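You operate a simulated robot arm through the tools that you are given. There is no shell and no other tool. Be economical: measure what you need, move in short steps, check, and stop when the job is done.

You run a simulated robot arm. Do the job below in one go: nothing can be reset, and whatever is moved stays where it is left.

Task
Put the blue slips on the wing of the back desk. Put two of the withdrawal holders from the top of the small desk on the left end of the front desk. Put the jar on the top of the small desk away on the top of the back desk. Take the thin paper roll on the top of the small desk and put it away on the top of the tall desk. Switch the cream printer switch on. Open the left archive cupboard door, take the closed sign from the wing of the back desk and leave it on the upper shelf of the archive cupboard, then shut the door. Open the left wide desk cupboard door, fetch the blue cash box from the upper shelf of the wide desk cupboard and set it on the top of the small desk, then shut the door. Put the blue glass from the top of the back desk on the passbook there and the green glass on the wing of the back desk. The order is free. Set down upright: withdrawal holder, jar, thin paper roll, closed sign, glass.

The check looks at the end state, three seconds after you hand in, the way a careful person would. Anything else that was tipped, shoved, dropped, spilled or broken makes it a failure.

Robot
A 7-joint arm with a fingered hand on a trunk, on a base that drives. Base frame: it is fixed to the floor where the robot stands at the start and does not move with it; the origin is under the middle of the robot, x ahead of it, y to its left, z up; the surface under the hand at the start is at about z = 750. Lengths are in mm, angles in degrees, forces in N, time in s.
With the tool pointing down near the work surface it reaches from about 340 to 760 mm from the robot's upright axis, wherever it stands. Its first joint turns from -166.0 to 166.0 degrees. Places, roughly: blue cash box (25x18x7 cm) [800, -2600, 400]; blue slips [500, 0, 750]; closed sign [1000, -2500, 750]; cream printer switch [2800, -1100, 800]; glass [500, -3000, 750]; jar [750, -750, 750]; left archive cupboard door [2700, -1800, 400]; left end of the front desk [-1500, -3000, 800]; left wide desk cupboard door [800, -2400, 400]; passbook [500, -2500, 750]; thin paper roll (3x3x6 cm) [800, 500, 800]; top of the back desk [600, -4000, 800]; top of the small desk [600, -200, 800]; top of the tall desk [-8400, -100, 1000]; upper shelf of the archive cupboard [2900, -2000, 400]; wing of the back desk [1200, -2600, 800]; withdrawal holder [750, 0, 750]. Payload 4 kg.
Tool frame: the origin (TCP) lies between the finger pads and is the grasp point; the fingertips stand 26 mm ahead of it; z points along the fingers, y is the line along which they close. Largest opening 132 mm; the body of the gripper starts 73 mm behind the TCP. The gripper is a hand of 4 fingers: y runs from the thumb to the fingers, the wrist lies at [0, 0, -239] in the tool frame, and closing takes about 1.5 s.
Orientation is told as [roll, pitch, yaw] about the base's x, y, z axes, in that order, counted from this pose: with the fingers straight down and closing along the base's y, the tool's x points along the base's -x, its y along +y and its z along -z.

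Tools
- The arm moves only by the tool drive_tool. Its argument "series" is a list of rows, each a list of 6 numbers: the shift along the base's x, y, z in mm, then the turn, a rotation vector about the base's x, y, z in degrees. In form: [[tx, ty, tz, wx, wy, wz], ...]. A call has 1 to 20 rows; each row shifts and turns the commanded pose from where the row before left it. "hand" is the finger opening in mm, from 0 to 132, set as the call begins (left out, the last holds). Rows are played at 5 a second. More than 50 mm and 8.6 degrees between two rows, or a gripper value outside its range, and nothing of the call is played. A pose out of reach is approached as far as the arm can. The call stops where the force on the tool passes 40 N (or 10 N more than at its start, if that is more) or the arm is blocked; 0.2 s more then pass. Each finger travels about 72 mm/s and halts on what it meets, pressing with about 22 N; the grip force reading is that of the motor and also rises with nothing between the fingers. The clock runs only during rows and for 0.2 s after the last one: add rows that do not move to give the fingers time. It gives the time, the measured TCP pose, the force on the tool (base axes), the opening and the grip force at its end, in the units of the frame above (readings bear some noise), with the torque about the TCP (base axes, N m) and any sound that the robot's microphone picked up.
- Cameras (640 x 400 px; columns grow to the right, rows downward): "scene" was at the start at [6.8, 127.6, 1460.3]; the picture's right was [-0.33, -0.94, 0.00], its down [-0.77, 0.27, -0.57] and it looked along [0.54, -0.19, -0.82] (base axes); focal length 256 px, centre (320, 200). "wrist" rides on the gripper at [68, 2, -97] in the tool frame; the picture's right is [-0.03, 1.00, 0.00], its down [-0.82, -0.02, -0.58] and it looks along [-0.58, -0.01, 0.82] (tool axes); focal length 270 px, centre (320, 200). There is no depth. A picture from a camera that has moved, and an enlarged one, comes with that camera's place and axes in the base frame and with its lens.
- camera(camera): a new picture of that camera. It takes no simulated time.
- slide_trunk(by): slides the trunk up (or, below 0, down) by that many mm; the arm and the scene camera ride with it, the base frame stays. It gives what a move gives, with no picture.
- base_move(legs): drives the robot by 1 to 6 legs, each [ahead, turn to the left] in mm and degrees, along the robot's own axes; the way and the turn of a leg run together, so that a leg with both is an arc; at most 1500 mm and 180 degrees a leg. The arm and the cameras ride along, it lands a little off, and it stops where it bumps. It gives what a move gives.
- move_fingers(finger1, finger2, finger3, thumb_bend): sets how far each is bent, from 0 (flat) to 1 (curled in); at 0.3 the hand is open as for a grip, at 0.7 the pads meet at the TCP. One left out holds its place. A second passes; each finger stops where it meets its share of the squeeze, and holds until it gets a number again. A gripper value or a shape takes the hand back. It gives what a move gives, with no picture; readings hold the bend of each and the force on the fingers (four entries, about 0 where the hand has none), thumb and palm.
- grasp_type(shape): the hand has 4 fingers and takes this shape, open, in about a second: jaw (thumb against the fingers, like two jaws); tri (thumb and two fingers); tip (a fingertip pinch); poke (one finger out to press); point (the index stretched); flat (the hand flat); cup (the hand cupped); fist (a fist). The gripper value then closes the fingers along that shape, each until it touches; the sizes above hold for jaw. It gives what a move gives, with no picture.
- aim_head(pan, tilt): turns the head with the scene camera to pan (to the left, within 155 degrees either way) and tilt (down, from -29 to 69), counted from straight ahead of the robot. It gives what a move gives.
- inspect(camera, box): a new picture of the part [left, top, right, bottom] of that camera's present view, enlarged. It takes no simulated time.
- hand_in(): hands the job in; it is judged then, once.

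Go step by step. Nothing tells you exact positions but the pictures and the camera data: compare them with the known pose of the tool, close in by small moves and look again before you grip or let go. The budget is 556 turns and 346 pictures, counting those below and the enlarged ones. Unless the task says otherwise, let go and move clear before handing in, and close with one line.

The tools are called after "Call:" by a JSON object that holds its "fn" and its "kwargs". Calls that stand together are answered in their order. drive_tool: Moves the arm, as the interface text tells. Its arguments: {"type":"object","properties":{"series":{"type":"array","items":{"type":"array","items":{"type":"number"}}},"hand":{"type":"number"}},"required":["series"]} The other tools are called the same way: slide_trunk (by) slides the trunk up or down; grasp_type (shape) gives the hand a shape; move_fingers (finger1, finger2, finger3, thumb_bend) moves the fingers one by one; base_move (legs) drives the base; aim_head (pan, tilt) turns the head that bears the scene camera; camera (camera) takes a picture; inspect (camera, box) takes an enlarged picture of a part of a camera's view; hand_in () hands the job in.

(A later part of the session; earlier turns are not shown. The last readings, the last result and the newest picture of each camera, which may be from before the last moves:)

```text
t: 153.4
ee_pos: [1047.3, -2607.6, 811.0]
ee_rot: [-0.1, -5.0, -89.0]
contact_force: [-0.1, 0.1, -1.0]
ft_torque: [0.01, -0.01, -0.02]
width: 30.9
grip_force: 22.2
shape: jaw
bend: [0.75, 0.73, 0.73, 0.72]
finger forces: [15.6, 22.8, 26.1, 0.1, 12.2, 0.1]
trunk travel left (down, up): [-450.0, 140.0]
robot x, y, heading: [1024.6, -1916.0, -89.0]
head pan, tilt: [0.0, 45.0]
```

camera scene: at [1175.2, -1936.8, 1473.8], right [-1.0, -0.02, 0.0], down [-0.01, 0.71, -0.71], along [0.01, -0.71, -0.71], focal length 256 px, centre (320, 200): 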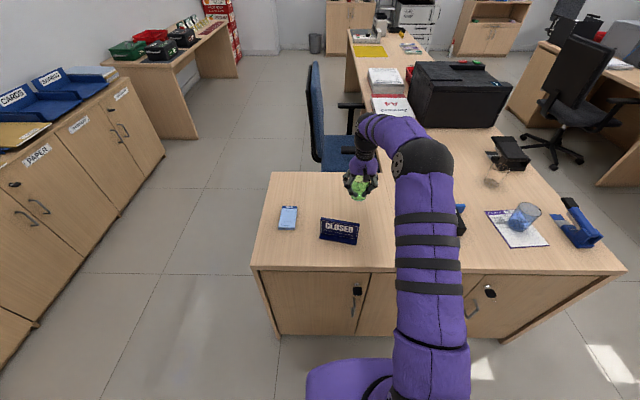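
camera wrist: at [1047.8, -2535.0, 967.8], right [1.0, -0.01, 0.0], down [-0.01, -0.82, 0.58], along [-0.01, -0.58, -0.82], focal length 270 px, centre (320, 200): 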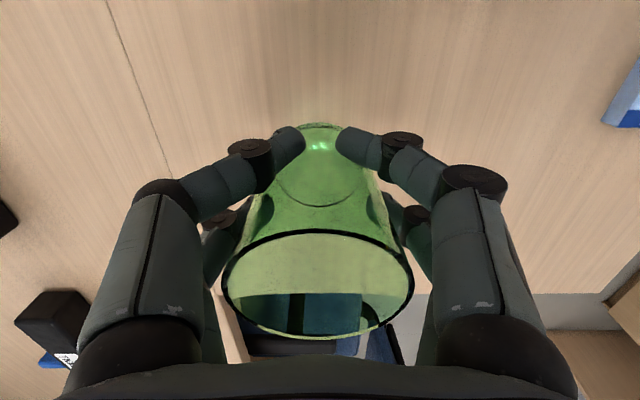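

Call:
{"fn": "drive_tool", "kwargs": {"series": [[0, 0, -2, 0, 0, 0], [0, 0, -2, 0, 0, 0], [0, 0, 0, 0, 0, 0]]}}

Call:
{"fn": "drive_tool", "kwargs": {"series": [[0, 0, -2, 0, 0, 0], [0, 0, -2, 0, 0, 0], [0, 0, 0, 0, 0, 0]]}}

```text
t: 154.2
ee_pos: [1046.9, -2607.0, 806.4]
ee_rot: [-0.2, -5.0, -88.9]
contact_force: [0.7, 0.6, -2.1]
ft_torque: [0.0, 0.01, 0.01]
width: 30.8
grip_force: 22.0
shape: jaw
bend: [0.75, 0.73, 0.73, 0.72]
finger forces: [15.6, 22.8, 26.1, 0.0, 12.2, 0.0]
trunk travel left (down, up): [-450.0, 140.0]
robot x, y, heading: [1025.2, -1914.9, -89.1]
head pan, tilt: [0.0, 45.0]
```

```text
t: 155.0
ee_pos: [1047.7, -2606.4, 802.7]
ee_rot: [-0.2, -5.0, -89.1]
contact_force: [0.6, -0.1, -1.5]
ft_torque: [0.0, 0.04, -0.01]
width: 31.0
grip_force: 22.5
shape: jaw
bend: [0.75, 0.73, 0.73, 0.72]
finger forces: [15.6, 22.7, 26.1, 0.1, 12.1, 0.0]
trunk travel left (down, up): [-450.0, 140.0]
robot x, y, heading: [1023.0, -1915.7, -89.2]
head pan, tilt: [0.0, 45.0]
```

Call:
{"fn": "drive_tool", "kwargs": {"series": [[0, 0, -2, 0, 0, 0], [0, 0, -2, 0, 0, 0], [0, 0, 0, 0, 0, 0]]}}

Call:
{"fn": "drive_tool", "kwargs": {"series": [[0, 0, -2, 0, 0, 0], [0, 0, -2, 0, 0, 0], [0, 0, 0, 0, 0, 0]]}}

Call:
{"fn": "camera", "kwargs": {"camera": "wrist"}}

Call:
{"fn": "inspect", "kwargs": {"camera": "scene", "box": [310, 140, 410, 240]}}

```text
t: 155.8
ee_pos: [1047.6, -2605.2, 799.1]
ee_rot: [-0.2, -5.0, -89.0]
contact_force: [-0.4, -2.4, 2.3]
ft_torque: [0.03, 0.01, 0.01]
width: 31.2
grip_force: 22.2
shape: jaw
bend: [0.75, 0.73, 0.73, 0.72]
finger forces: [16.3, 22.7, 26.5, 0.1, 11.9, 0.0]
trunk travel left (down, up): [-450.0, 140.0]
robot x, y, heading: [1026.4, -1916.2, -89.0]
head pan, tilt: [0.0, 45.0]
```

```text
t: 156.6
ee_pos: [1047.1, -2607.0, 797.7]
ee_rot: [-0.1, -5.3, -89.1]
contact_force: [-2.5, -0.9, 25.0]
ft_torque: [-0.07, 0.08, 0.02]
width: 31.9
grip_force: 22.3
shape: jaw
bend: [0.76, 0.73, 0.73, 0.73]
finger forces: [20.5, 24.3, 28.1, 0.0, 13.2, 0.0]
trunk travel left (down, up): [-450.0, 140.0]
robot x, y, heading: [1024.8, -1918.2, -89.0]
head pan, tilt: [0.0, 45.0]
```

```text
283 pictures are left
camera wrist: at [1047.4, -2528.8, 888.0], right [1.0, -0.01, 0.0], down [-0.01, -0.76, 0.65], along [-0.01, -0.65, -0.76], focal length 270 px, centre (320, 200)
```

wrist: 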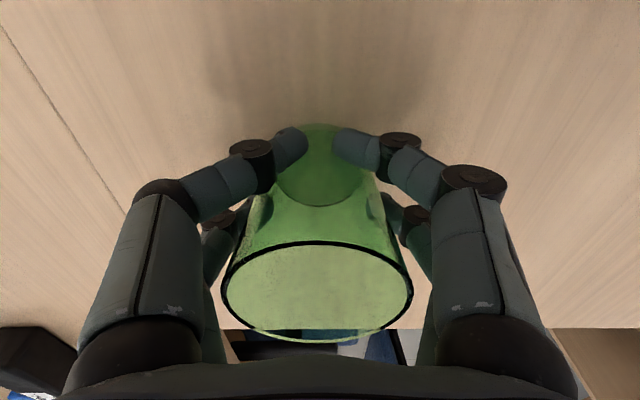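

```text
4.00 times, centred on (360, 190) of scene
camera zoom: at [1174.9, -1934.3, 1474.1], right [-1.0, -0.02, 0.0], down [-0.01, 0.71, -0.71], along [0.01, -0.71, -0.71], focal length 1026 px, centre (160, 240)
```

zoom: 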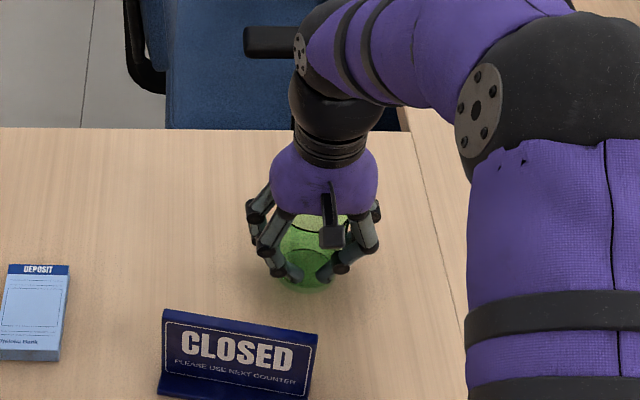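

Contact made. Ease and open.

Call:
{"fn": "drive_tool", "kwargs": {"series": [[0, 0, 2, 0, 0, 0], [0, 0, 0, 0, 0, 0], [0, 0, 0, 0, 0, 0], [0, 0, 0, 0, 0, 0], [0, 0, 0, 0, 0, 0], [0, 0, 0, 0, 0, 0], [0, 0, 0, 0, 0, 0]], "hand": 110}}

Call:
{"fn": "drive_tool", "kwargs": {"series": [[0, 0, 20, 0, 0, 0], [0, 0, 40, 0, 0, 0], [0, 0, 45, 0, 0, 0], [0, 0, 45, 5, 0, 0], [0, 20, 40, 0, 0, 0]]}}

Call:
{"fn": "camera", "kwargs": {"camera": "wrist"}}

```text
t: 158.2
ee_pos: [1048.2, -2605.9, 796.3]
ee_rot: [-0.2, -5.0, -89.0]
contact_force: [0.1, -0.1, 0.1]
ft_torque: [0.01, -0.01, -0.01]
width: 109.7
grip_force: 0.2
shape: jaw
bend: [0.56, 0.56, 0.56, 0.4]
finger forces: [0.0, 0.0, 0.0, 0.1, 0.0, 0.0]
trunk travel left (down, up): [-450.0, 140.0]
robot x, y, heading: [1021.4, -1913.9, -89.0]
head pan, tilt: [0.0, 45.0]
```

```text
t: 159.4
ee_pos: [1046.9, -2585.4, 984.6]
ee_rot: [-0.1, 0.2, -89.0]
contact_force: [-1.2, -0.9, -0.1]
ft_torque: [-0.04, -0.02, -0.01]
width: 109.9
grip_force: 0.0
shape: jaw
bend: [0.56, 0.56, 0.56, 0.4]
finger forces: [0.1, 0.0, 0.0, 0.0, 0.0, 0.1]
trunk travel left (down, up): [-450.0, 140.0]
robot x, y, heading: [1026.2, -1916.0, -88.9]
head pan, tilt: [0.0, 45.0]
```

```text
281 pictures are left
camera wrist: at [1046.6, -2516.3, 1082.5], right [1.0, -0.01, 0.0], down [-0.01, -0.82, 0.58], along [-0.01, -0.58, -0.82], focal length 270 px, centre (320, 200)
```

wrist: 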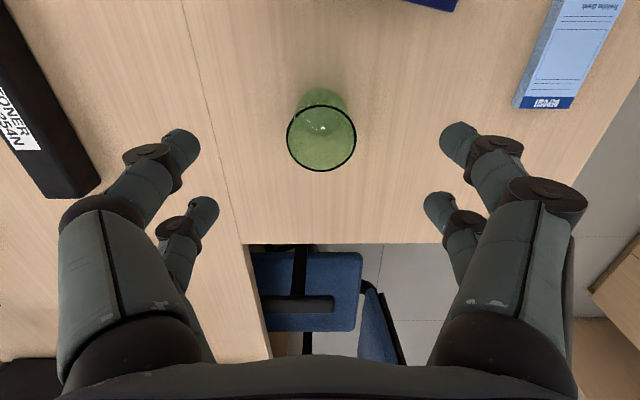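

Green glass is standing on the wing. Now inspect the cupboard fronts below for the wide desk cupboard; back up first.

Call:
{"fn": "drive_tool", "kwargs": {"series": [[0, 48, 0, 0, 0, 0], [0, 48, 0, 0, 0, 0], [0, 48, 0, 0, 0, 0]]}}

Call:
{"fn": "base_move", "kwargs": {"legs": [[-450, 0]]}}

Call:
{"fn": "aim_head", "kwargs": {"pan": -10, "tilt": 50}}

Call:
{"fn": "camera", "kwargs": {"camera": "scene"}}

```text
t: 160.2
ee_pos: [1048.4, -2440.1, 984.4]
ee_rot: [-0.1, 0.1, -88.9]
contact_force: [0.2, -0.3, 0.4]
ft_torque: [-0.03, -0.01, 0.01]
width: 109.8
grip_force: 0.0
shape: jaw
bend: [0.56, 0.56, 0.56, 0.4]
finger forces: [0.0, 0.1, 0.1, 0.0, 0.0, 0.0]
trunk travel left (down, up): [-450.0, 140.0]
robot x, y, heading: [1021.4, -1918.7, -88.8]
head pan, tilt: [0.0, 45.0]
```

```text
t: 163.0
ee_pos: [1040.7, -1986.8, 984.5]
ee_rot: [-0.2, 0.0, -89.1]
contact_force: [0.0, 0.3, -0.1]
ft_torque: [0.01, -0.03, 0.0]
width: 109.6
grip_force: 0.0
shape: jaw
bend: [0.56, 0.56, 0.56, 0.4]
finger forces: [0.1, 0.0, 0.0, 0.0, 0.0, 0.0]
trunk travel left (down, up): [-450.0, 140.0]
robot x, y, heading: [1015.2, -1463.7, -89.0]
head pan, tilt: [0.0, 45.0]
```

```text
t: 163.7
ee_pos: [1041.5, -1986.2, 984.3]
ee_rot: [-0.1, 0.0, -89.1]
contact_force: [-0.7, 0.1, -0.3]
ft_torque: [-0.02, 0.02, -0.01]
width: 109.8
grip_force: 0.0
shape: jaw
bend: [0.56, 0.56, 0.56, 0.4]
finger forces: [0.0, 0.0, 0.0, 0.0, 0.0, 0.0]
trunk travel left (down, up): [-450.0, 140.0]
robot x, y, heading: [1019.5, -1463.3, -89.1]
head pan, tilt: [-10.0, 50.0]
```

```text
280 pictures are left
camera scene: at [1154.2, -1477.4, 1466.9], right [-0.99, 0.16, 0.0], down [0.12, 0.76, -0.64], along [-0.1, -0.63, -0.77], focal length 256 px, centre (320, 200)
```

scene: 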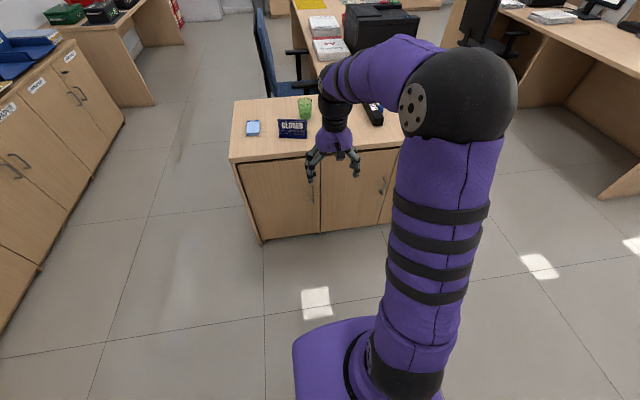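

I'll reposition to stand before the right half of the cupboard, clear of the door swing.

Call:
{"fn": "base_move", "kwargs": {"legs": [[0, -91], [560, 0], [0, 90], [150, 0]]}}

Call:
{"fn": "aim_head", "kwargs": {"pan": 10, "tilt": 50}}

Call:
{"fn": "camera", "kwargs": {"camera": "scene"}}

```text
t: 176.5
ee_pos: [492.2, -2120.7, 983.8]
ee_rot: [0.0, 0.1, -89.6]
contact_force: [-0.1, -0.8, 1.1]
ft_torque: [-0.03, 0.07, -0.01]
width: 109.9
grip_force: 0.0
shape: jaw
bend: [0.56, 0.56, 0.56, 0.4]
finger forces: [0.0, 0.0, 0.0, 0.0, 0.0, 0.0]
trunk travel left (down, up): [-450.0, 140.0]
robot x, y, heading: [475.5, -1593.0, -89.6]
head pan, tilt: [-10.0, 50.0]
```

```text
t: 177.3
ee_pos: [491.5, -2119.5, 983.9]
ee_rot: [-0.1, 0.0, -89.6]
contact_force: [0.0, -0.9, 0.4]
ft_torque: [0.01, 0.03, 0.03]
width: 109.9
grip_force: 0.0
shape: jaw
bend: [0.56, 0.56, 0.56, 0.4]
finger forces: [0.0, 0.1, 0.1, 0.0, 0.0, 0.0]
trunk travel left (down, up): [-450.0, 140.0]
robot x, y, heading: [475.7, -1597.4, -89.7]
head pan, tilt: [10.0, 50.0]
```

```text
279 pictures are left
camera scene: at [638.9, -1611.2, 1466.9], right [-0.98, -0.18, 0.0], down [-0.14, 0.75, -0.64], along [0.12, -0.63, -0.77], focal length 256 px, centre (320, 200)
```

scene: 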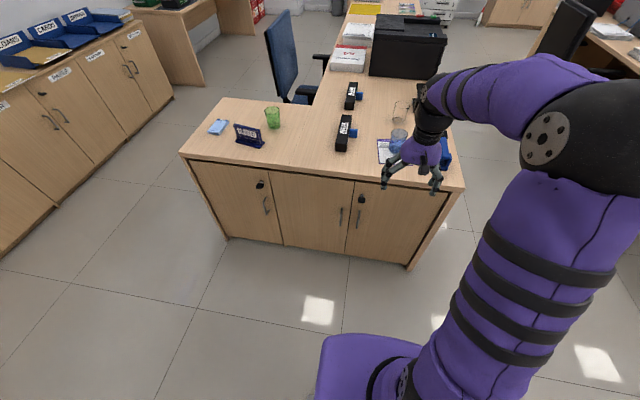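

Call:
{"fn": "inspect", "kwargs": {"camera": "scene", "box": [190, 150, 470, 280]}}

```text
2.29 times, centred on (330, 215) of scene
camera zoom: at [638.9, -1611.2, 1466.9], right [-0.98, -0.18, 0.0], down [-0.14, 0.75, -0.64], along [0.12, -0.63, -0.77], focal length 586 px, centre (297, 166)
```

zoom: 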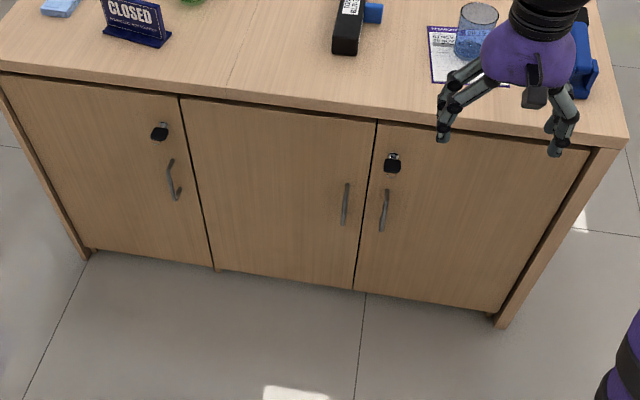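

Left door of the wide cupboard spans x 640–996 with its handle at about (675, -2315, 400–535), hinge at x≈996. I'll shift to x≈630, lower the trunk and turn the hand horizontal.

Call:
{"fn": "base_move", "kwargs": {"legs": [[0, 90], [160, 0], [0, -90.5]]}}

Call:
{"fn": "slide_trunk", "kwargs": {"by": -350}}

Call:
{"fn": "drive_tool", "kwargs": {"series": [[0, 20, 0, -8.2, 0, 0], [0, 20, 0, -8.2, 0, 0], [0, 20, 0, -8.2, 0, 0], [0, 20, 0, -8.2, 0, 0], [0, 20, 0, -8.2, 0, 0], [0, 0, 0, -8.2, 0, 0], [0, 0, 0, -8.2, 0, 0], [0, 0, 0, -8.2, 0, 0], [0, 0, 0, -8.2, 0, 0], [0, 0, 0, -8.2, 0, 0], [0, 0, 0, -8, 0, 0]]}}

Call:
{"fn": "camera", "kwargs": {"camera": "scene"}}

Call:
{"fn": "camera", "kwargs": {"camera": "wrist"}}

```text
t: 187.3
ee_pos: [656.6, -2116.1, 984.5]
ee_rot: [-0.1, 0.0, -89.7]
contact_force: [-1.1, 0.1, -0.4]
ft_torque: [-0.03, -0.02, -0.02]
width: 109.8
grip_force: 0.0
shape: jaw
bend: [0.56, 0.56, 0.56, 0.4]
finger forces: [0.0, 0.0, 0.1, 0.1, 0.1, 0.0]
trunk travel left (down, up): [-450.0, 140.0]
robot x, y, heading: [637.1, -1591.2, -89.9]
head pan, tilt: [10.0, 50.0]
```

```text
t: 190.7
ee_pos: [655.0, -2115.4, 634.2]
ee_rot: [-0.2, 0.0, -89.7]
contact_force: [-0.1, -0.4, -0.9]
ft_torque: [0.01, -0.01, -0.03]
width: 109.7
grip_force: 0.0
shape: jaw
bend: [0.56, 0.56, 0.56, 0.4]
finger forces: [0.0, 0.0, 0.0, 0.0, 0.1, 0.0]
trunk travel left (down, up): [-100.0, 490.0]
robot x, y, heading: [634.4, -1589.6, -89.4]
head pan, tilt: [10.0, 50.0]
```

```text
t: 193.1
ee_pos: [672.0, -2155.7, 716.6]
ee_rot: [-91.3, -89.7, 1.2]
contact_force: [0.6, -0.4, -0.1]
ft_torque: [-0.01, 0.02, -0.02]
width: 109.7
grip_force: 0.0
shape: jaw
bend: [0.56, 0.56, 0.56, 0.4]
finger forces: [0.0, 0.0, 0.1, 0.0, 0.0, 0.0]
out of reach, approached as far as the arm can: row 5, 6, 7, 8, 9, 10, 11
trunk travel left (down, up): [-100.0, 490.0]
robot x, y, heading: [642.5, -1590.3, -89.8]
head pan, tilt: [10.0, 50.0]
```

```text
277 pictures are left
camera scene: at [802.4, -1607.0, 1116.9], right [-0.98, -0.18, 0.0], down [-0.14, 0.75, -0.64], along [0.11, -0.63, -0.77], focal length 256 px, centre (320, 200)
```

scene: 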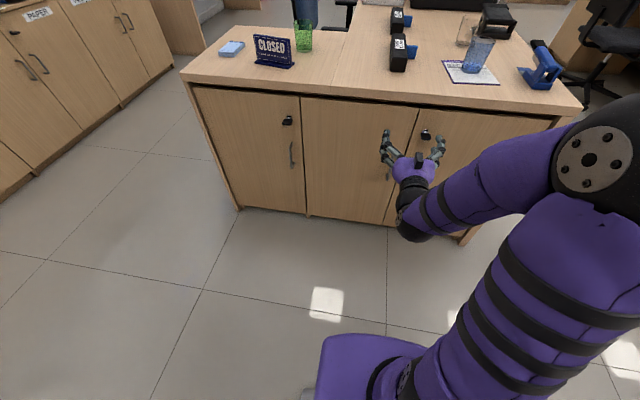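

```text
276 pictures are left
camera wrist: at [672.5, -2058.3, 648.7], right [1.0, 0.0, 0.02], down [-0.01, 0.58, 0.82], along [-0.01, -0.82, 0.58], focal length 270 px, centre (320, 200)
```

wrist: 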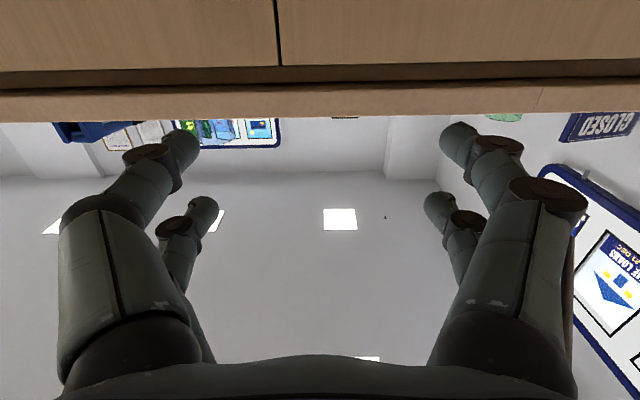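

The hand is horizontal now. Lower it to handle height.

Call:
{"fn": "drive_tool", "kwargs": {"series": [[0, 0, -48, 0, 0, 0], [0, 0, -48, 0, 0, 0], [0, 0, -48, 0, 0, 0], [0, 0, -48, 0, 0, 0], [0, 0, -40, 0, 0, 0]], "hand": 60}}

Call:
{"fn": "camera", "kwargs": {"camera": "scene"}}

Call:
{"fn": "camera", "kwargs": {"camera": "wrist"}}

```text
t: 194.3
ee_pos: [672.9, -2159.6, 486.6]
ee_rot: [-89.8, -89.6, -0.4]
contact_force: [0.0, -0.1, 1.0]
ft_torque: [0.05, -0.01, 0.01]
width: 60.4
grip_force: 0.1
shape: jaw
bend: [0.73, 0.73, 0.73, 0.7]
finger forces: [0.0, 0.1, 0.1, 0.1, 0.1, 0.1]
out of reach, approached as far as the arm can: row 1
trunk travel left (down, up): [-100.0, 490.0]
robot x, y, heading: [637.5, -1590.6, -89.7]
head pan, tilt: [10.0, 50.0]
```

```text
275 pictures are left
camera scene: at [802.2, -1607.2, 1117.0], right [-0.98, -0.18, 0.0], down [-0.14, 0.75, -0.64], along [0.11, -0.63, -0.77], focal length 256 px, centre (320, 200)
```

scene: 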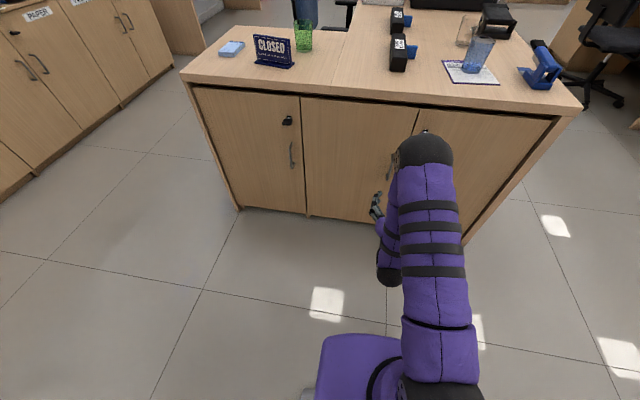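

```text
274 pictures are left
camera wrist: at [673.4, -2062.4, 417.5], right [1.0, 0.0, 0.02], down [-0.01, 0.58, 0.82], along [-0.01, -0.82, 0.58], focal length 270 px, centre (320, 200)
```

wrist: 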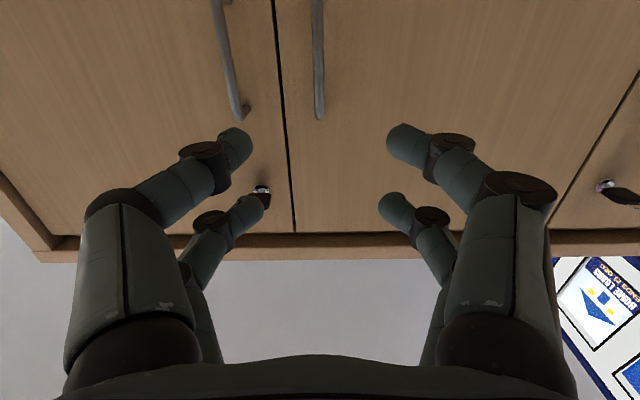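

Handle's at x≈671, top z≈502. Lower 35 and advance until the fingers straddle the bar.

Call:
{"fn": "drive_tool", "kwargs": {"series": [[0, 0, -35, 0, 0, 0], [0, -45, 0, 0, 0, 0], [0, -40, 0, 0, 0, 0], [0, -25, 0, 0, 0, 0]]}}

Call:
{"fn": "camera", "kwargs": {"camera": "wrist"}}

```text
t: 195.3
ee_pos: [674.9, -2268.2, 449.8]
ee_rot: [-80.2, -89.7, -9.7]
contact_force: [-0.4, 0.6, 0.2]
ft_torque: [-0.02, 0.05, 0.0]
width: 60.6
grip_force: 0.0
shape: jaw
bend: [0.73, 0.73, 0.73, 0.7]
finger forces: [0.0, 0.1, 0.0, 0.0, 0.0, 0.0]
trunk travel left (down, up): [-100.0, 490.0]
robot x, y, heading: [641.8, -1589.5, -89.9]
head pan, tilt: [10.0, 50.0]
```

```text
273 pictures are left
camera wrist: at [676.5, -2171.5, 381.3], right [1.0, 0.0, 0.02], down [-0.02, 0.58, 0.82], along [-0.01, -0.82, 0.58], focal length 270 px, centre (320, 200)
```

wrist: 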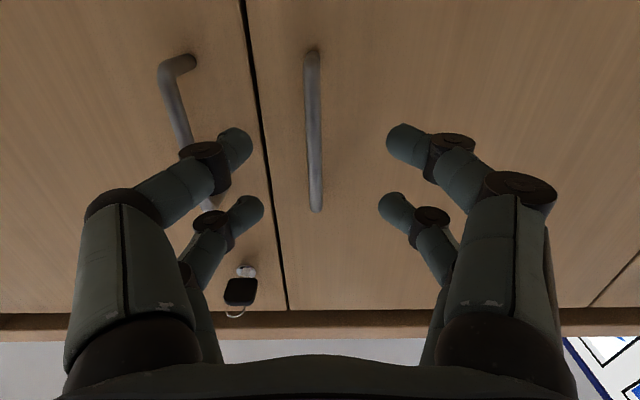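

Call:
{"fn": "drive_tool", "kwargs": {"series": [[-2, -20, -5, 0, 0, 0], [0, -15, 0, 0, 0, 0], [0, -5, 0, 0, 0, 0]]}}

Call:
{"fn": "camera", "kwargs": {"camera": "wrist"}}

```text
t: 196.1
ee_pos: [671.3, -2308.7, 443.4]
ee_rot: [-79.5, -89.7, -10.6]
contact_force: [-0.3, -0.4, -0.3]
ft_torque: [-0.01, -0.03, 0.01]
width: 60.4
grip_force: 0.0
shape: jaw
bend: [0.73, 0.73, 0.73, 0.7]
finger forces: [0.0, 0.0, 0.0, 0.0, 0.1, 0.1]
trunk travel left (down, up): [-100.0, 490.0]
robot x, y, heading: [637.0, -1587.6, -89.9]
head pan, tilt: [10.0, 50.0]
```

```text
272 pictures are left
camera wrist: at [671.5, -2212.0, 375.9], right [1.0, 0.0, 0.02], down [-0.01, 0.58, 0.82], along [-0.01, -0.82, 0.58], focal length 270 px, centre (320, 200)
```

wrist: 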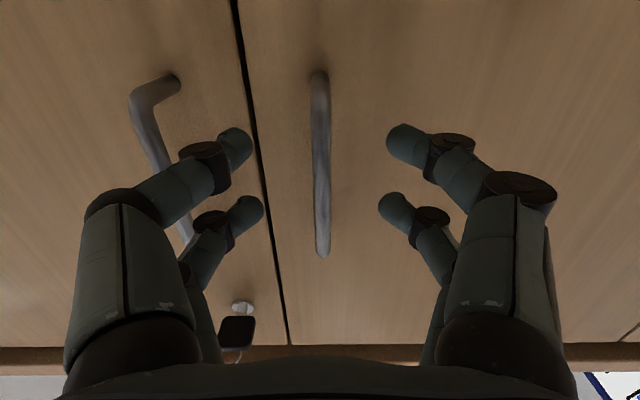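

By parallax the bar is at y≈-2327; advance 16 more and close.

Call:
{"fn": "drive_tool", "kwargs": {"series": [[0, -8, 0, 0, 0, 0], [0, -8, 0, 0, 0, 0], [0, 0, 0, 0, 0, 0]]}}

Call:
{"fn": "drive_tool", "kwargs": {"series": [[0, 0, 0, 0, 0, 0], [0, 0, 0, 0, 0, 0], [0, 0, 0, 0, 0, 0], [0, 0, 0, 0, 0, 0], [0, 0, 0, 0, 0, 0]], "hand": 0}}

Call:
{"fn": "camera", "kwargs": {"camera": "wrist"}}

```text
t: 196.9
ee_pos: [670.2, -2325.6, 442.9]
ee_rot: [-83.5, -89.8, -6.6]
contact_force: [-0.2, -0.5, 0.2]
ft_torque: [0.0, 0.01, 0.0]
width: 60.8
grip_force: 0.0
shape: jaw
bend: [0.73, 0.73, 0.73, 0.7]
finger forces: [0.0, 0.0, 0.1, 0.0, 0.0, 0.0]
trunk travel left (down, up): [-100.0, 490.0]
robot x, y, heading: [635.5, -1590.0, -89.7]
head pan, tilt: [10.0, 50.0]
```

```text
t: 198.1
ee_pos: [669.1, -2324.9, 444.9]
ee_rot: [-88.4, -89.6, -1.7]
contact_force: [0.8, -1.8, -0.1]
ft_torque: [-0.01, -0.02, -0.03]
width: 0.0
grip_force: 21.4
shape: jaw
bend: [0.71, 0.71, 0.71, 0.71]
finger forces: [0.0, 0.0, 0.0, 0.1, 0.0, 0.1]
trunk travel left (down, up): [-100.0, 490.0]
robot x, y, heading: [634.1, -1594.3, -89.6]
head pan, tilt: [10.0, 50.0]
```

```text
271 pictures are left
camera wrist: at [671.1, -2227.9, 375.5], right [1.0, 0.0, 0.02], down [-0.02, 0.58, 0.82], along [-0.01, -0.82, 0.58], focal length 270 px, centre (320, 200)
```

wrist: 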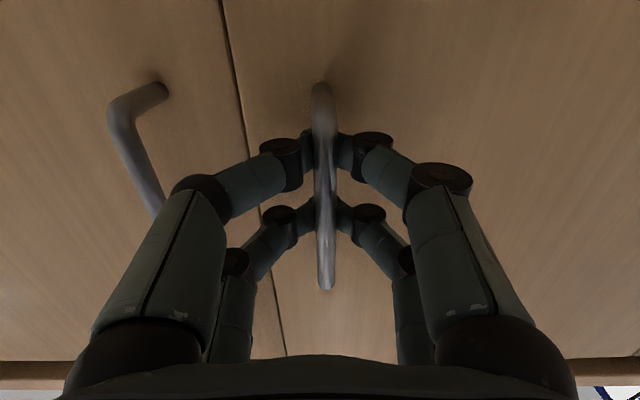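

The fingers closed around the bar with the tips behind it (hooked). Test with a gentle pull.

Call:
{"fn": "drive_tool", "kwargs": {"series": [[0, 8, 0, 0, 0, 0], [0, 8, 0, 0, 0, 0], [0, 8, 0, 0, 0, 0], [0, 0, 0, 0, 0, 0]]}}

Call:
{"fn": "camera", "kwargs": {"camera": "wrist"}}

```text
t: 199.1
ee_pos: [669.1, -2302.0, 444.4]
ee_rot: [-87.3, -89.6, -2.8]
contact_force: [-0.3, 0.4, -0.4]
ft_torque: [0.02, 0.0, 0.05]
width: 0.1
grip_force: 22.5
shape: jaw
bend: [0.71, 0.71, 0.71, 0.69]
finger forces: [0.0, 0.1, 0.0, 0.1, 0.0, 0.0]
trunk travel left (down, up): [-100.0, 490.0]
robot x, y, heading: [638.3, -1590.1, -89.7]
head pan, tilt: [10.0, 50.0]
```

```text
270 pictures are left
camera wrist: at [670.5, -2204.0, 375.8], right [1.0, 0.0, 0.02], down [-0.01, 0.58, 0.82], along [-0.01, -0.82, 0.58], focal length 270 px, centre (320, 200)
```

wrist: 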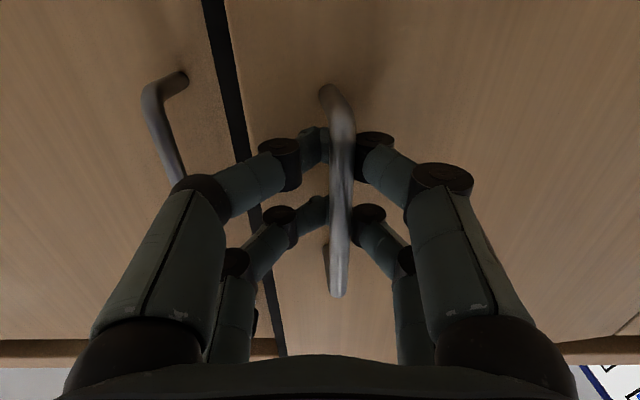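

The door is coming open. Continue pulling along the hinge arc with yaw following.

Call:
{"fn": "drive_tool", "kwargs": {"series": [[7, 31, 0, 0, 0, -5], [10, 26, 0, 0, 0, -5], [11, 27, 0, 0, 0, -5], [14, 25, 0, 0, 0, -5], [15, 24, 0, 0, 0, -5], [0, 0, 0, 0, 0, 0]]}}

Call:
{"fn": "camera", "kwargs": {"camera": "wrist"}}

Call:
{"fn": "camera", "kwargs": {"camera": "scene"}}

```text
t: 200.5
ee_pos: [725.9, -2167.7, 442.5]
ee_rot: [-81.5, -89.7, -33.5]
contact_force: [3.8, -2.0, 0.7]
ft_torque: [-0.04, -0.04, -0.07]
width: 0.1
grip_force: 22.4
shape: jaw
bend: [0.71, 0.71, 0.71, 0.69]
finger forces: [3.5, 0.7, 0.0, 0.1, 0.0, 0.0]
trunk travel left (down, up): [-100.0, 490.0]
robot x, y, heading: [636.5, -1591.5, -89.5]
head pan, tilt: [10.0, 50.0]
```

```text
269 pictures are left
camera wrist: at [768.2, -2080.5, 374.8], right [0.91, -0.42, 0.02], down [0.23, 0.53, 0.82], along [-0.36, -0.73, 0.58], focal length 270 px, centre (320, 200)
```

wrist: 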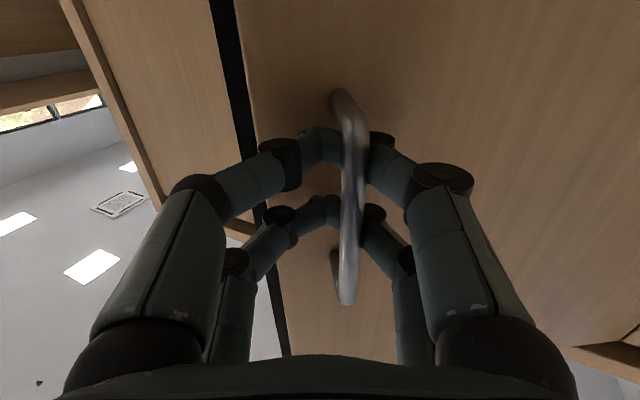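

```text
268 pictures are left
camera scene: at [802.5, -1607.5, 1116.8], right [-0.98, -0.18, 0.0], down [-0.14, 0.75, -0.64], along [0.11, -0.63, -0.77], focal length 256 px, centre (320, 200)
```

scene: 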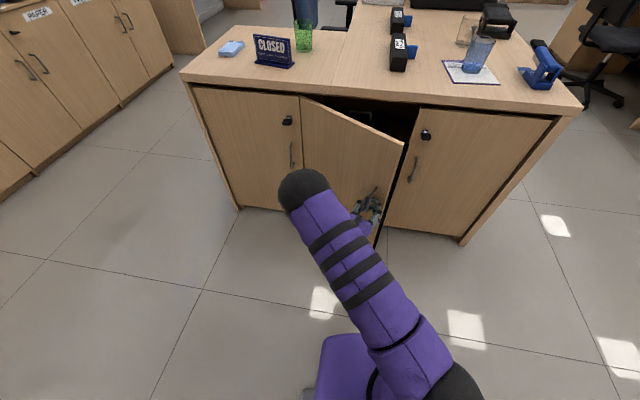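

Go on along the arc to about 60°.

Call:
{"fn": "drive_tool", "kwargs": {"series": [[18, 22, 0, 0, 0, -5], [19, 21, 0, 0, 0, -5], [21, 19, 0, 0, 0, -5], [23, 17, 0, 0, 0, -5], [0, 0, 0, 0, 0, 0]]}}

Call:
{"fn": "camera", "kwargs": {"camera": "scene"}}

```text
t: 201.7
ee_pos: [809.9, -2088.4, 443.6]
ee_rot: [-81.0, -89.6, -54.1]
contact_force: [-0.3, 0.3, 0.0]
ft_torque: [0.01, -0.01, -0.05]
width: 0.1
grip_force: 21.8
shape: jaw
bend: [0.71, 0.71, 0.71, 0.69]
finger forces: [0.2, 0.0, 0.0, 0.0, 0.1, 0.2]
trunk travel left (down, up): [-100.0, 490.0]
robot x, y, heading: [636.6, -1591.4, -89.4]
head pan, tilt: [10.0, 50.0]
```

```text
267 pictures are left
camera scene: at [802.5, -1607.4, 1116.8], right [-0.98, -0.18, 0.0], down [-0.14, 0.75, -0.64], along [0.11, -0.63, -0.77], focal length 256 px, centre (320, 200)
```

scene: 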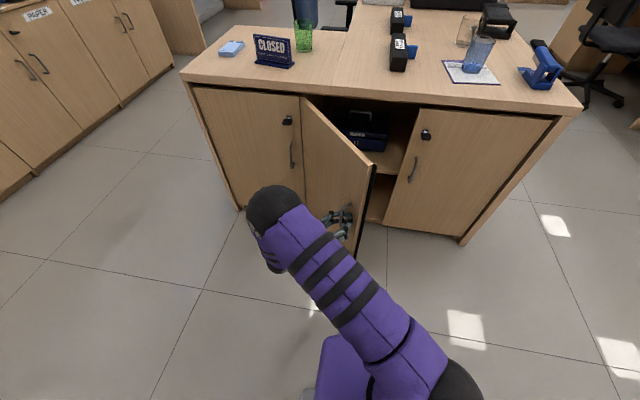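

The box is visible with a carrying handle on top. Take a closer look.

Call:
{"fn": "inspect", "kwargs": {"camera": "scene", "box": [310, 90, 430, 170]}}

Call:
{"fn": "drive_tool", "kwargs": {"series": [[24, 15, 0, 0, 0, -5], [25, 13, 0, 0, 0, -5], [26, 11, 0, 0, 0, -5], [27, 9, 0, 0, 0, -5], [28, 6, 0, 0, 0, -5], [0, 0, 0, 0, 0, 0]]}}

Call:
{"fn": "camera", "kwargs": {"camera": "scene"}}

```text
5.00 times, centred on (370, 130) of scene
camera zoom: at [802.5, -1607.4, 1116.8], right [-0.98, -0.18, 0.0], down [-0.14, 0.75, -0.64], along [0.11, -0.63, -0.77], focal length 1282 px, centre (70, 550)
```

zoom: 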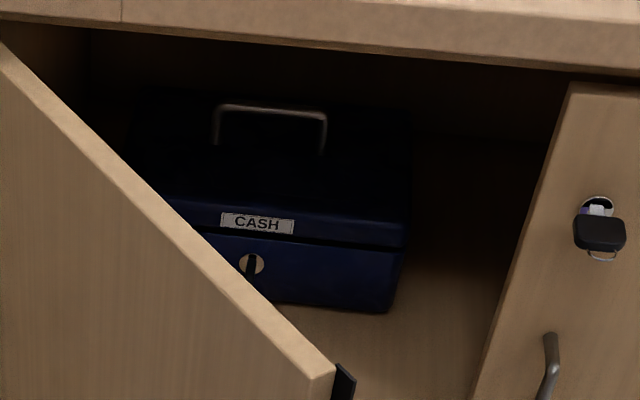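

```text
t: 203.1
ee_pos: [938.2, -2035.0, 443.3]
ee_rot: [-85.4, -89.6, -75.0]
contact_force: [0.4, -1.1, 0.4]
ft_torque: [-0.01, 0.0, 0.01]
width: 0.0
grip_force: 21.4
shape: jaw
bend: [0.71, 0.71, 0.71, 0.69]
finger forces: [0.0, 0.0, 0.0, 0.0, 0.0, 0.1]
trunk travel left (down, up): [-100.0, 490.0]
robot x, y, heading: [633.5, -1591.7, -89.4]
head pan, tilt: [10.0, 50.0]
```

```text
265 pictures are left
camera scene: at [802.5, -1607.4, 1116.9], right [-0.98, -0.18, 0.0], down [-0.14, 0.75, -0.64], along [0.11, -0.63, -0.77], focal length 256 px, centre (320, 200)
```

scene: 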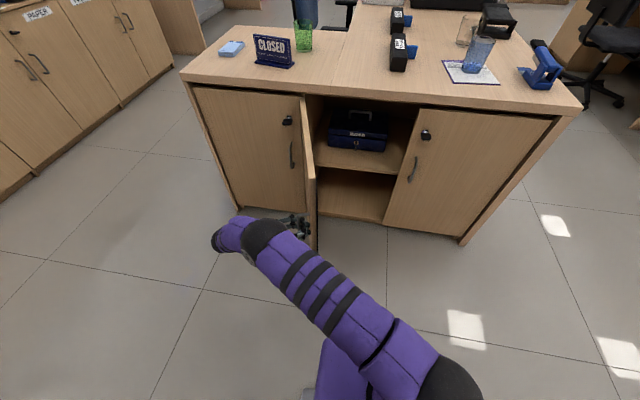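

The door is ~77° open. Open the fingers, back off along +x and lift clear.

Call:
{"fn": "drive_tool", "kwargs": {"series": [[0, 0, 0, 0, 0, 0], [0, 0, 0, 0, 0, 0], [0, 0, 0, 0, 0, 0], [0, 0, 0, 0, 0, 0], [29, 8, 0, 0, 0, 0], [38, 11, 0, 0, 0, 0], [38, 11, 0, 0, 0, 0]], "hand": 80}}

Call:
{"fn": "camera", "kwargs": {"camera": "scene"}}

Call:
{"fn": "camera", "kwargs": {"camera": "wrist"}}

```text
t: 204.7
ee_pos: [1005.5, -2016.4, 444.4]
ee_rot: [-76.4, -89.6, -83.5]
contact_force: [-0.8, 0.2, 0.9]
ft_torque: [0.0, 0.01, 0.01]
width: 79.8
grip_force: 0.2
shape: jaw
bend: [0.71, 0.71, 0.71, 0.7]
finger forces: [0.0, 0.0, 0.1, 0.1, 0.0, 0.0]
out of reach, approached as far as the arm can: row 7
trunk travel left (down, up): [-100.0, 490.0]
robot x, y, heading: [637.9, -1590.2, -89.7]
head pan, tilt: [10.0, 50.0]
```

```text
264 pictures are left
camera scene: at [802.4, -1607.4, 1116.9], right [-0.98, -0.18, 0.0], down [-0.14, 0.75, -0.64], along [0.11, -0.63, -0.77], focal length 256 px, centre (320, 200)
```

scene: 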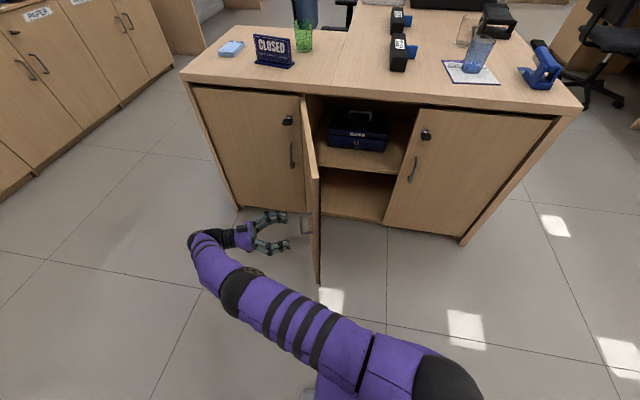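

```text
263 pictures are left
camera wrist: at [1095.0, -1983.9, 376.5], right [0.34, -0.94, 0.02], down [0.54, 0.21, 0.82], along [-0.77, -0.27, 0.58], focal length 270 px, centre (320, 200)
```

wrist: 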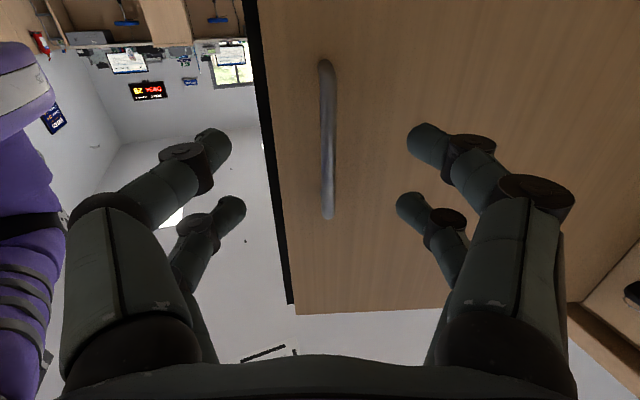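

Raise the trunk and bring the hand back in front, undoing the yaw.

Call:
{"fn": "slide_trunk", "kwargs": {"by": 300}}

Call:
{"fn": "drive_tool", "kwargs": {"series": [[-38, 15, 0, 0, 0, 7.8], [-38, 10, 0, 0, 0, 7.8], [-38, 5, 0, 0, 0, 7.8], [-38, 0, 0, 0, 0, 7.8], [-38, 0, 0, 0, 0, 7.8], [-38, 0, 0, 0, 0, 7.8], [-38, 0, 0, 0, 0, 7.8], [-38, 0, 0, 0, 0, 7.8], [-30, 0, 0, 0, 0, 7.8]]}}

Call:
{"fn": "camera", "kwargs": {"camera": "scene"}}

```text
t: 207.7
ee_pos: [1003.4, -2017.3, 744.2]
ee_rot: [-79.9, -89.8, -80.2]
contact_force: [-1.0, -0.3, 1.0]
ft_torque: [0.01, -0.01, 0.01]
width: 79.6
grip_force: 0.0
shape: jaw
bend: [0.71, 0.71, 0.71, 0.7]
finger forces: [0.1, 0.0, 0.0, 0.0, 0.0, 0.0]
trunk travel left (down, up): [-400.0, 190.0]
robot x, y, heading: [640.2, -1597.0, -90.0]
head pan, tilt: [10.0, 50.0]
```

```text
t: 209.5
ee_pos: [818.0, -2029.8, 717.2]
ee_rot: [99.8, -73.7, 162.2]
contact_force: [0.6, 0.9, 0.5]
ft_torque: [0.02, 0.01, 0.03]
width: 79.9
grip_force: 0.1
shape: jaw
bend: [0.71, 0.71, 0.71, 0.7]
finger forces: [0.0, 0.0, 0.0, 0.0, 0.0, 0.1]
out of reach, approached as far as the arm can: row 8
trunk travel left (down, up): [-400.0, 190.0]
robot x, y, heading: [638.1, -1590.7, -89.7]
head pan, tilt: [10.0, 50.0]
stopped in row 8: the arm was blocked; the commanded pose is now the measured one
```

```text
262 pictures are left
camera scene: at [802.1, -1605.9, 1417.0], right [-0.98, -0.18, 0.0], down [-0.14, 0.75, -0.64], along [0.12, -0.63, -0.77], focal length 256 px, centre (320, 200)
```

scene: 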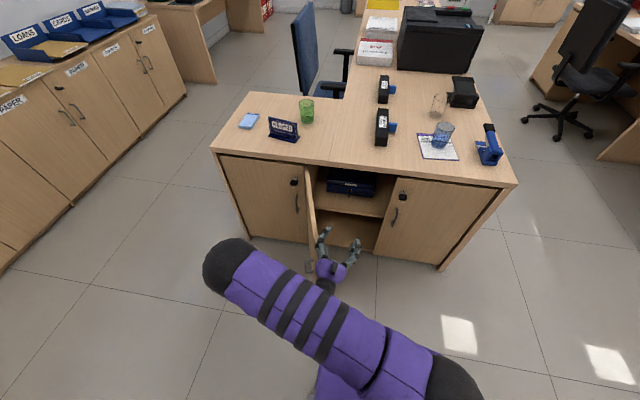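

The pose is too close to the body. Back the base up 200 mm, then extend the hand while levelling it.

Call:
{"fn": "base_move", "kwargs": {"legs": [[-180, 0]]}}

Call:
{"fn": "drive_tool", "kwargs": {"series": [[-10, -40, 0, 0, 0, 0], [-20, -40, 0, 0, 0, 0], [-30, -35, 0, 0, 0, 0], [-30, -35, 0, 0, 0, 0], [-30, 0, 0, 0, 0, 0]]}}

Call:
{"fn": "camera", "kwargs": {"camera": "wrist"}}

```text
t: 211.0
ee_pos: [814.7, -1848.4, 714.7]
ee_rot: [99.6, -73.6, 162.1]
contact_force: [0.1, 0.4, -0.5]
ft_torque: [-0.01, 0.02, -0.01]
width: 80.1
grip_force: 0.0
shape: jaw
bend: [0.71, 0.71, 0.71, 0.7]
finger forces: [0.0, 0.0, 0.0, 0.0, 0.0, 0.1]
trunk travel left (down, up): [-400.0, 190.0]
robot x, y, heading: [639.1, -1411.0, -90.0]
head pan, tilt: [10.0, 50.0]
```

```text
t: 212.2
ee_pos: [693.4, -1996.9, 715.6]
ee_rot: [99.6, -73.6, 162.3]
contact_force: [-1.0, -0.2, -0.6]
ft_torque: [-0.01, -0.01, -0.01]
width: 80.2
grip_force: 0.1
shape: jaw
bend: [0.71, 0.71, 0.71, 0.7]
finger forces: [0.1, 0.0, 0.0, 0.0, 0.0, 0.1]
trunk travel left (down, up): [-400.0, 190.0]
robot x, y, heading: [636.9, -1406.5, -89.9]
head pan, tilt: [10.0, 50.0]
```

```text
261 pictures are left
camera wrist: at [727.2, -1907.7, 646.2], right [0.94, -0.13, 0.3], down [-0.15, 0.64, 0.75], along [-0.29, -0.75, 0.59], focal length 270 px, centre (320, 200)
```

wrist: 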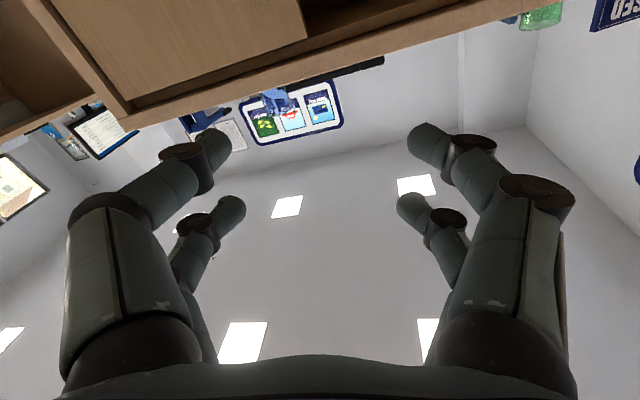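

Now roll the hand so the thumb is below and the fingers above, pointing forward and 15° down.

Call:
{"fn": "drive_tool", "kwargs": {"series": [[0, 0, 0, 1.09, -8.14, 0], [0, 0, 0, 1.09, -8.14, 0], [0, 0, 0, 1.09, -8.14, 0], [0, 0, 0, 1.09, -8.14, 0], [0, 0, 0, 1.09, -8.14, 0], [0, 0, 0, 1.09, -8.14, 0], [0, 0, 0, 1.09, -8.14, 0], [0, 0, 0, 1.09, -8.14, 0], [0, 0, 0, 1.09, -8.14, 0]]}}

Call:
{"fn": "camera", "kwargs": {"camera": "wrist"}}

Call:
{"fn": "camera", "kwargs": {"camera": "scene"}}

```text
t: 214.2
ee_pos: [695.4, -1999.2, 715.1]
ee_rot: [75.0, -1.2, -179.3]
contact_force: [0.3, -0.8, -1.1]
ft_torque: [-0.02, -0.02, -0.03]
width: 80.2
grip_force: 0.1
shape: jaw
bend: [0.71, 0.71, 0.71, 0.7]
finger forces: [0.0, 0.0, 0.1, 0.0, 0.0, 0.0]
trunk travel left (down, up): [-400.0, 190.0]
robot x, y, heading: [634.0, -1409.7, -90.0]
head pan, tilt: [10.0, 50.0]
```

```text
260 pictures are left
camera wrist: at [761.7, -1904.2, 740.6], right [0.0, -0.26, 0.97], down [-0.82, 0.55, 0.15], along [-0.57, -0.79, -0.21], focal length 270 px, centre (320, 200)
```

wrist: 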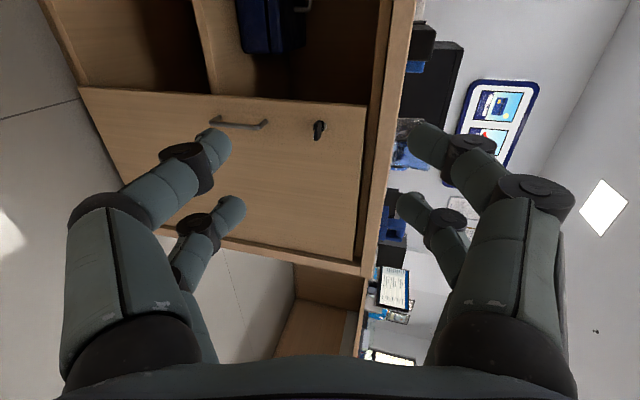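

```text
259 pictures are left
camera scene: at [801.7, -1425.7, 1416.8], right [-0.98, -0.18, 0.0], down [-0.13, 0.75, -0.64], along [0.11, -0.63, -0.77], focal length 256 px, centre (320, 200)
```

scene: 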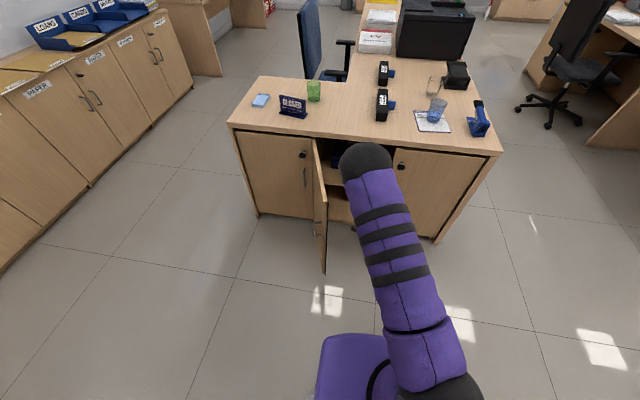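

Good orientation. Lower the trunk so the hand is near the box handle height and shift to +x for a view of the box.

Call:
{"fn": "slide_trunk", "kwargs": {"by": -200}}

Call:
{"fn": "drive_tool", "kwargs": {"series": [[40, 0, 0, 0, 0, 0], [40, 0, 0, 0, 0, 0], [30, 0, 0, 0, 0, 0]]}}

Call:
{"fn": "camera", "kwargs": {"camera": "wrist"}}

Call:
{"fn": "camera", "kwargs": {"camera": "scene"}}

```text
t: 216.3
ee_pos: [694.6, -1998.3, 515.1]
ee_rot: [75.1, -1.3, -179.3]
contact_force: [0.9, -0.3, 0.8]
ft_torque: [-0.02, -0.01, -0.02]
width: 79.7
grip_force: 0.2
shape: jaw
bend: [0.71, 0.71, 0.71, 0.7]
finger forces: [0.1, 0.0, 0.0, 0.1, 0.1, 0.1]
trunk travel left (down, up): [-200.0, 390.0]
robot x, y, heading: [637.3, -1406.5, -89.8]
head pan, tilt: [10.0, 50.0]
```

```text
t: 217.2
ee_pos: [807.9, -1998.0, 512.7]
ee_rot: [75.1, -1.3, -179.4]
contact_force: [0.3, -0.9, 0.1]
ft_torque: [0.0, 0.01, -0.01]
width: 79.9
grip_force: 0.1
shape: jaw
bend: [0.71, 0.71, 0.71, 0.7]
finger forces: [0.1, 0.0, 0.1, 0.0, 0.0, 0.0]
trunk travel left (down, up): [-200.0, 390.0]
robot x, y, heading: [637.7, -1408.4, -89.9]
head pan, tilt: [10.0, 50.0]
```

```text
258 pictures are left
camera wrist: at [874.3, -1903.8, 538.6], right [0.0, -0.26, 0.97], down [-0.82, 0.55, 0.15], along [-0.57, -0.79, -0.21], focal length 270 px, centre (320, 200)
```

wrist: 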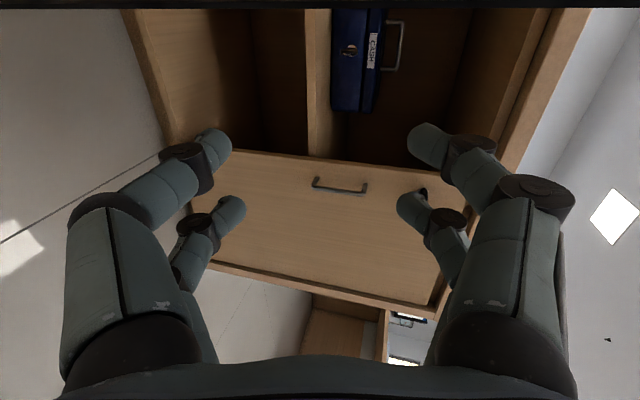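

```text
257 pictures are left
camera scene: at [801.3, -1425.8, 1216.9], right [-0.98, -0.18, 0.0], down [-0.13, 0.75, -0.64], along [0.11, -0.63, -0.77], focal length 256 px, centre (320, 200)
```

scene: 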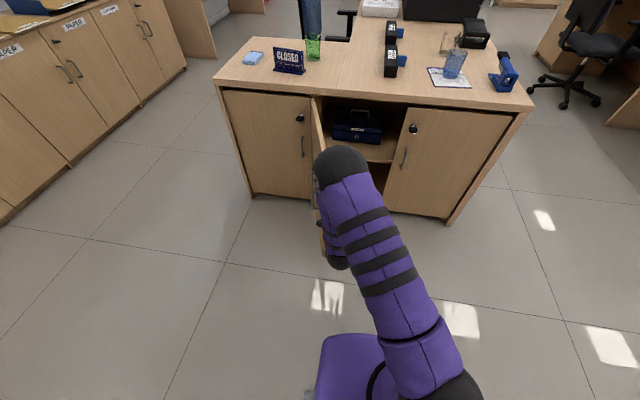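

Call:
{"fn": "inspect", "kwargs": {"camera": "wrist", "box": [300, 0, 460, 120]}}

Call:
{"fn": "inspect", "kwargs": {"camera": "scene", "box": [310, 80, 430, 170]}}

```text
3.33 times, centred on (380, 60) of wrist
camera zoom: at [874.3, -1903.8, 538.6], right [0.0, -0.26, 0.97], down [-0.82, 0.55, 0.15], along [-0.57, -0.79, -0.21], focal length 901 px, centre (120, 667)
```

zoom: 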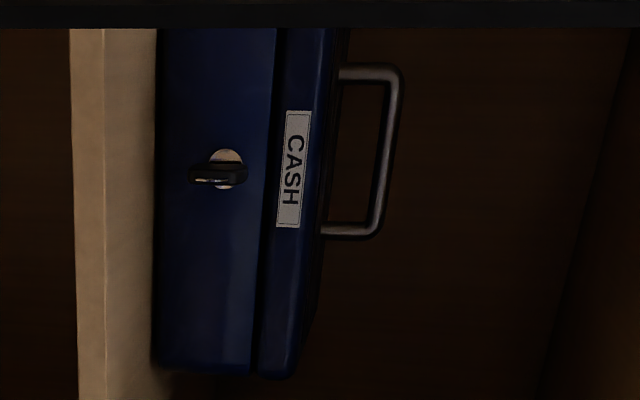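

```text
4.44 times, centred on (370, 125) of scene
camera zoom: at [801.3, -1425.8, 1216.9], right [-0.98, -0.18, 0.0], down [-0.13, 0.75, -0.64], along [0.11, -0.63, -0.77], focal length 1140 px, centre (98, 533)
```

zoom: 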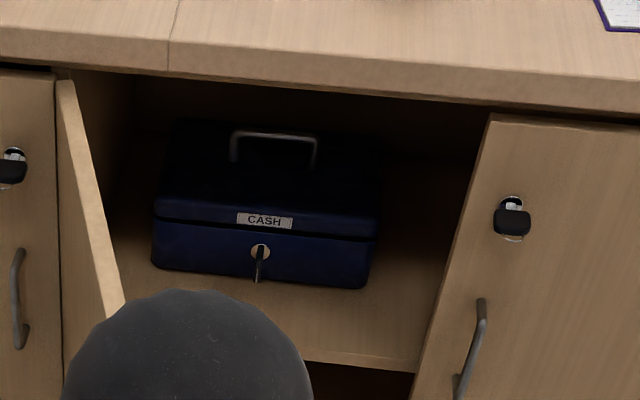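

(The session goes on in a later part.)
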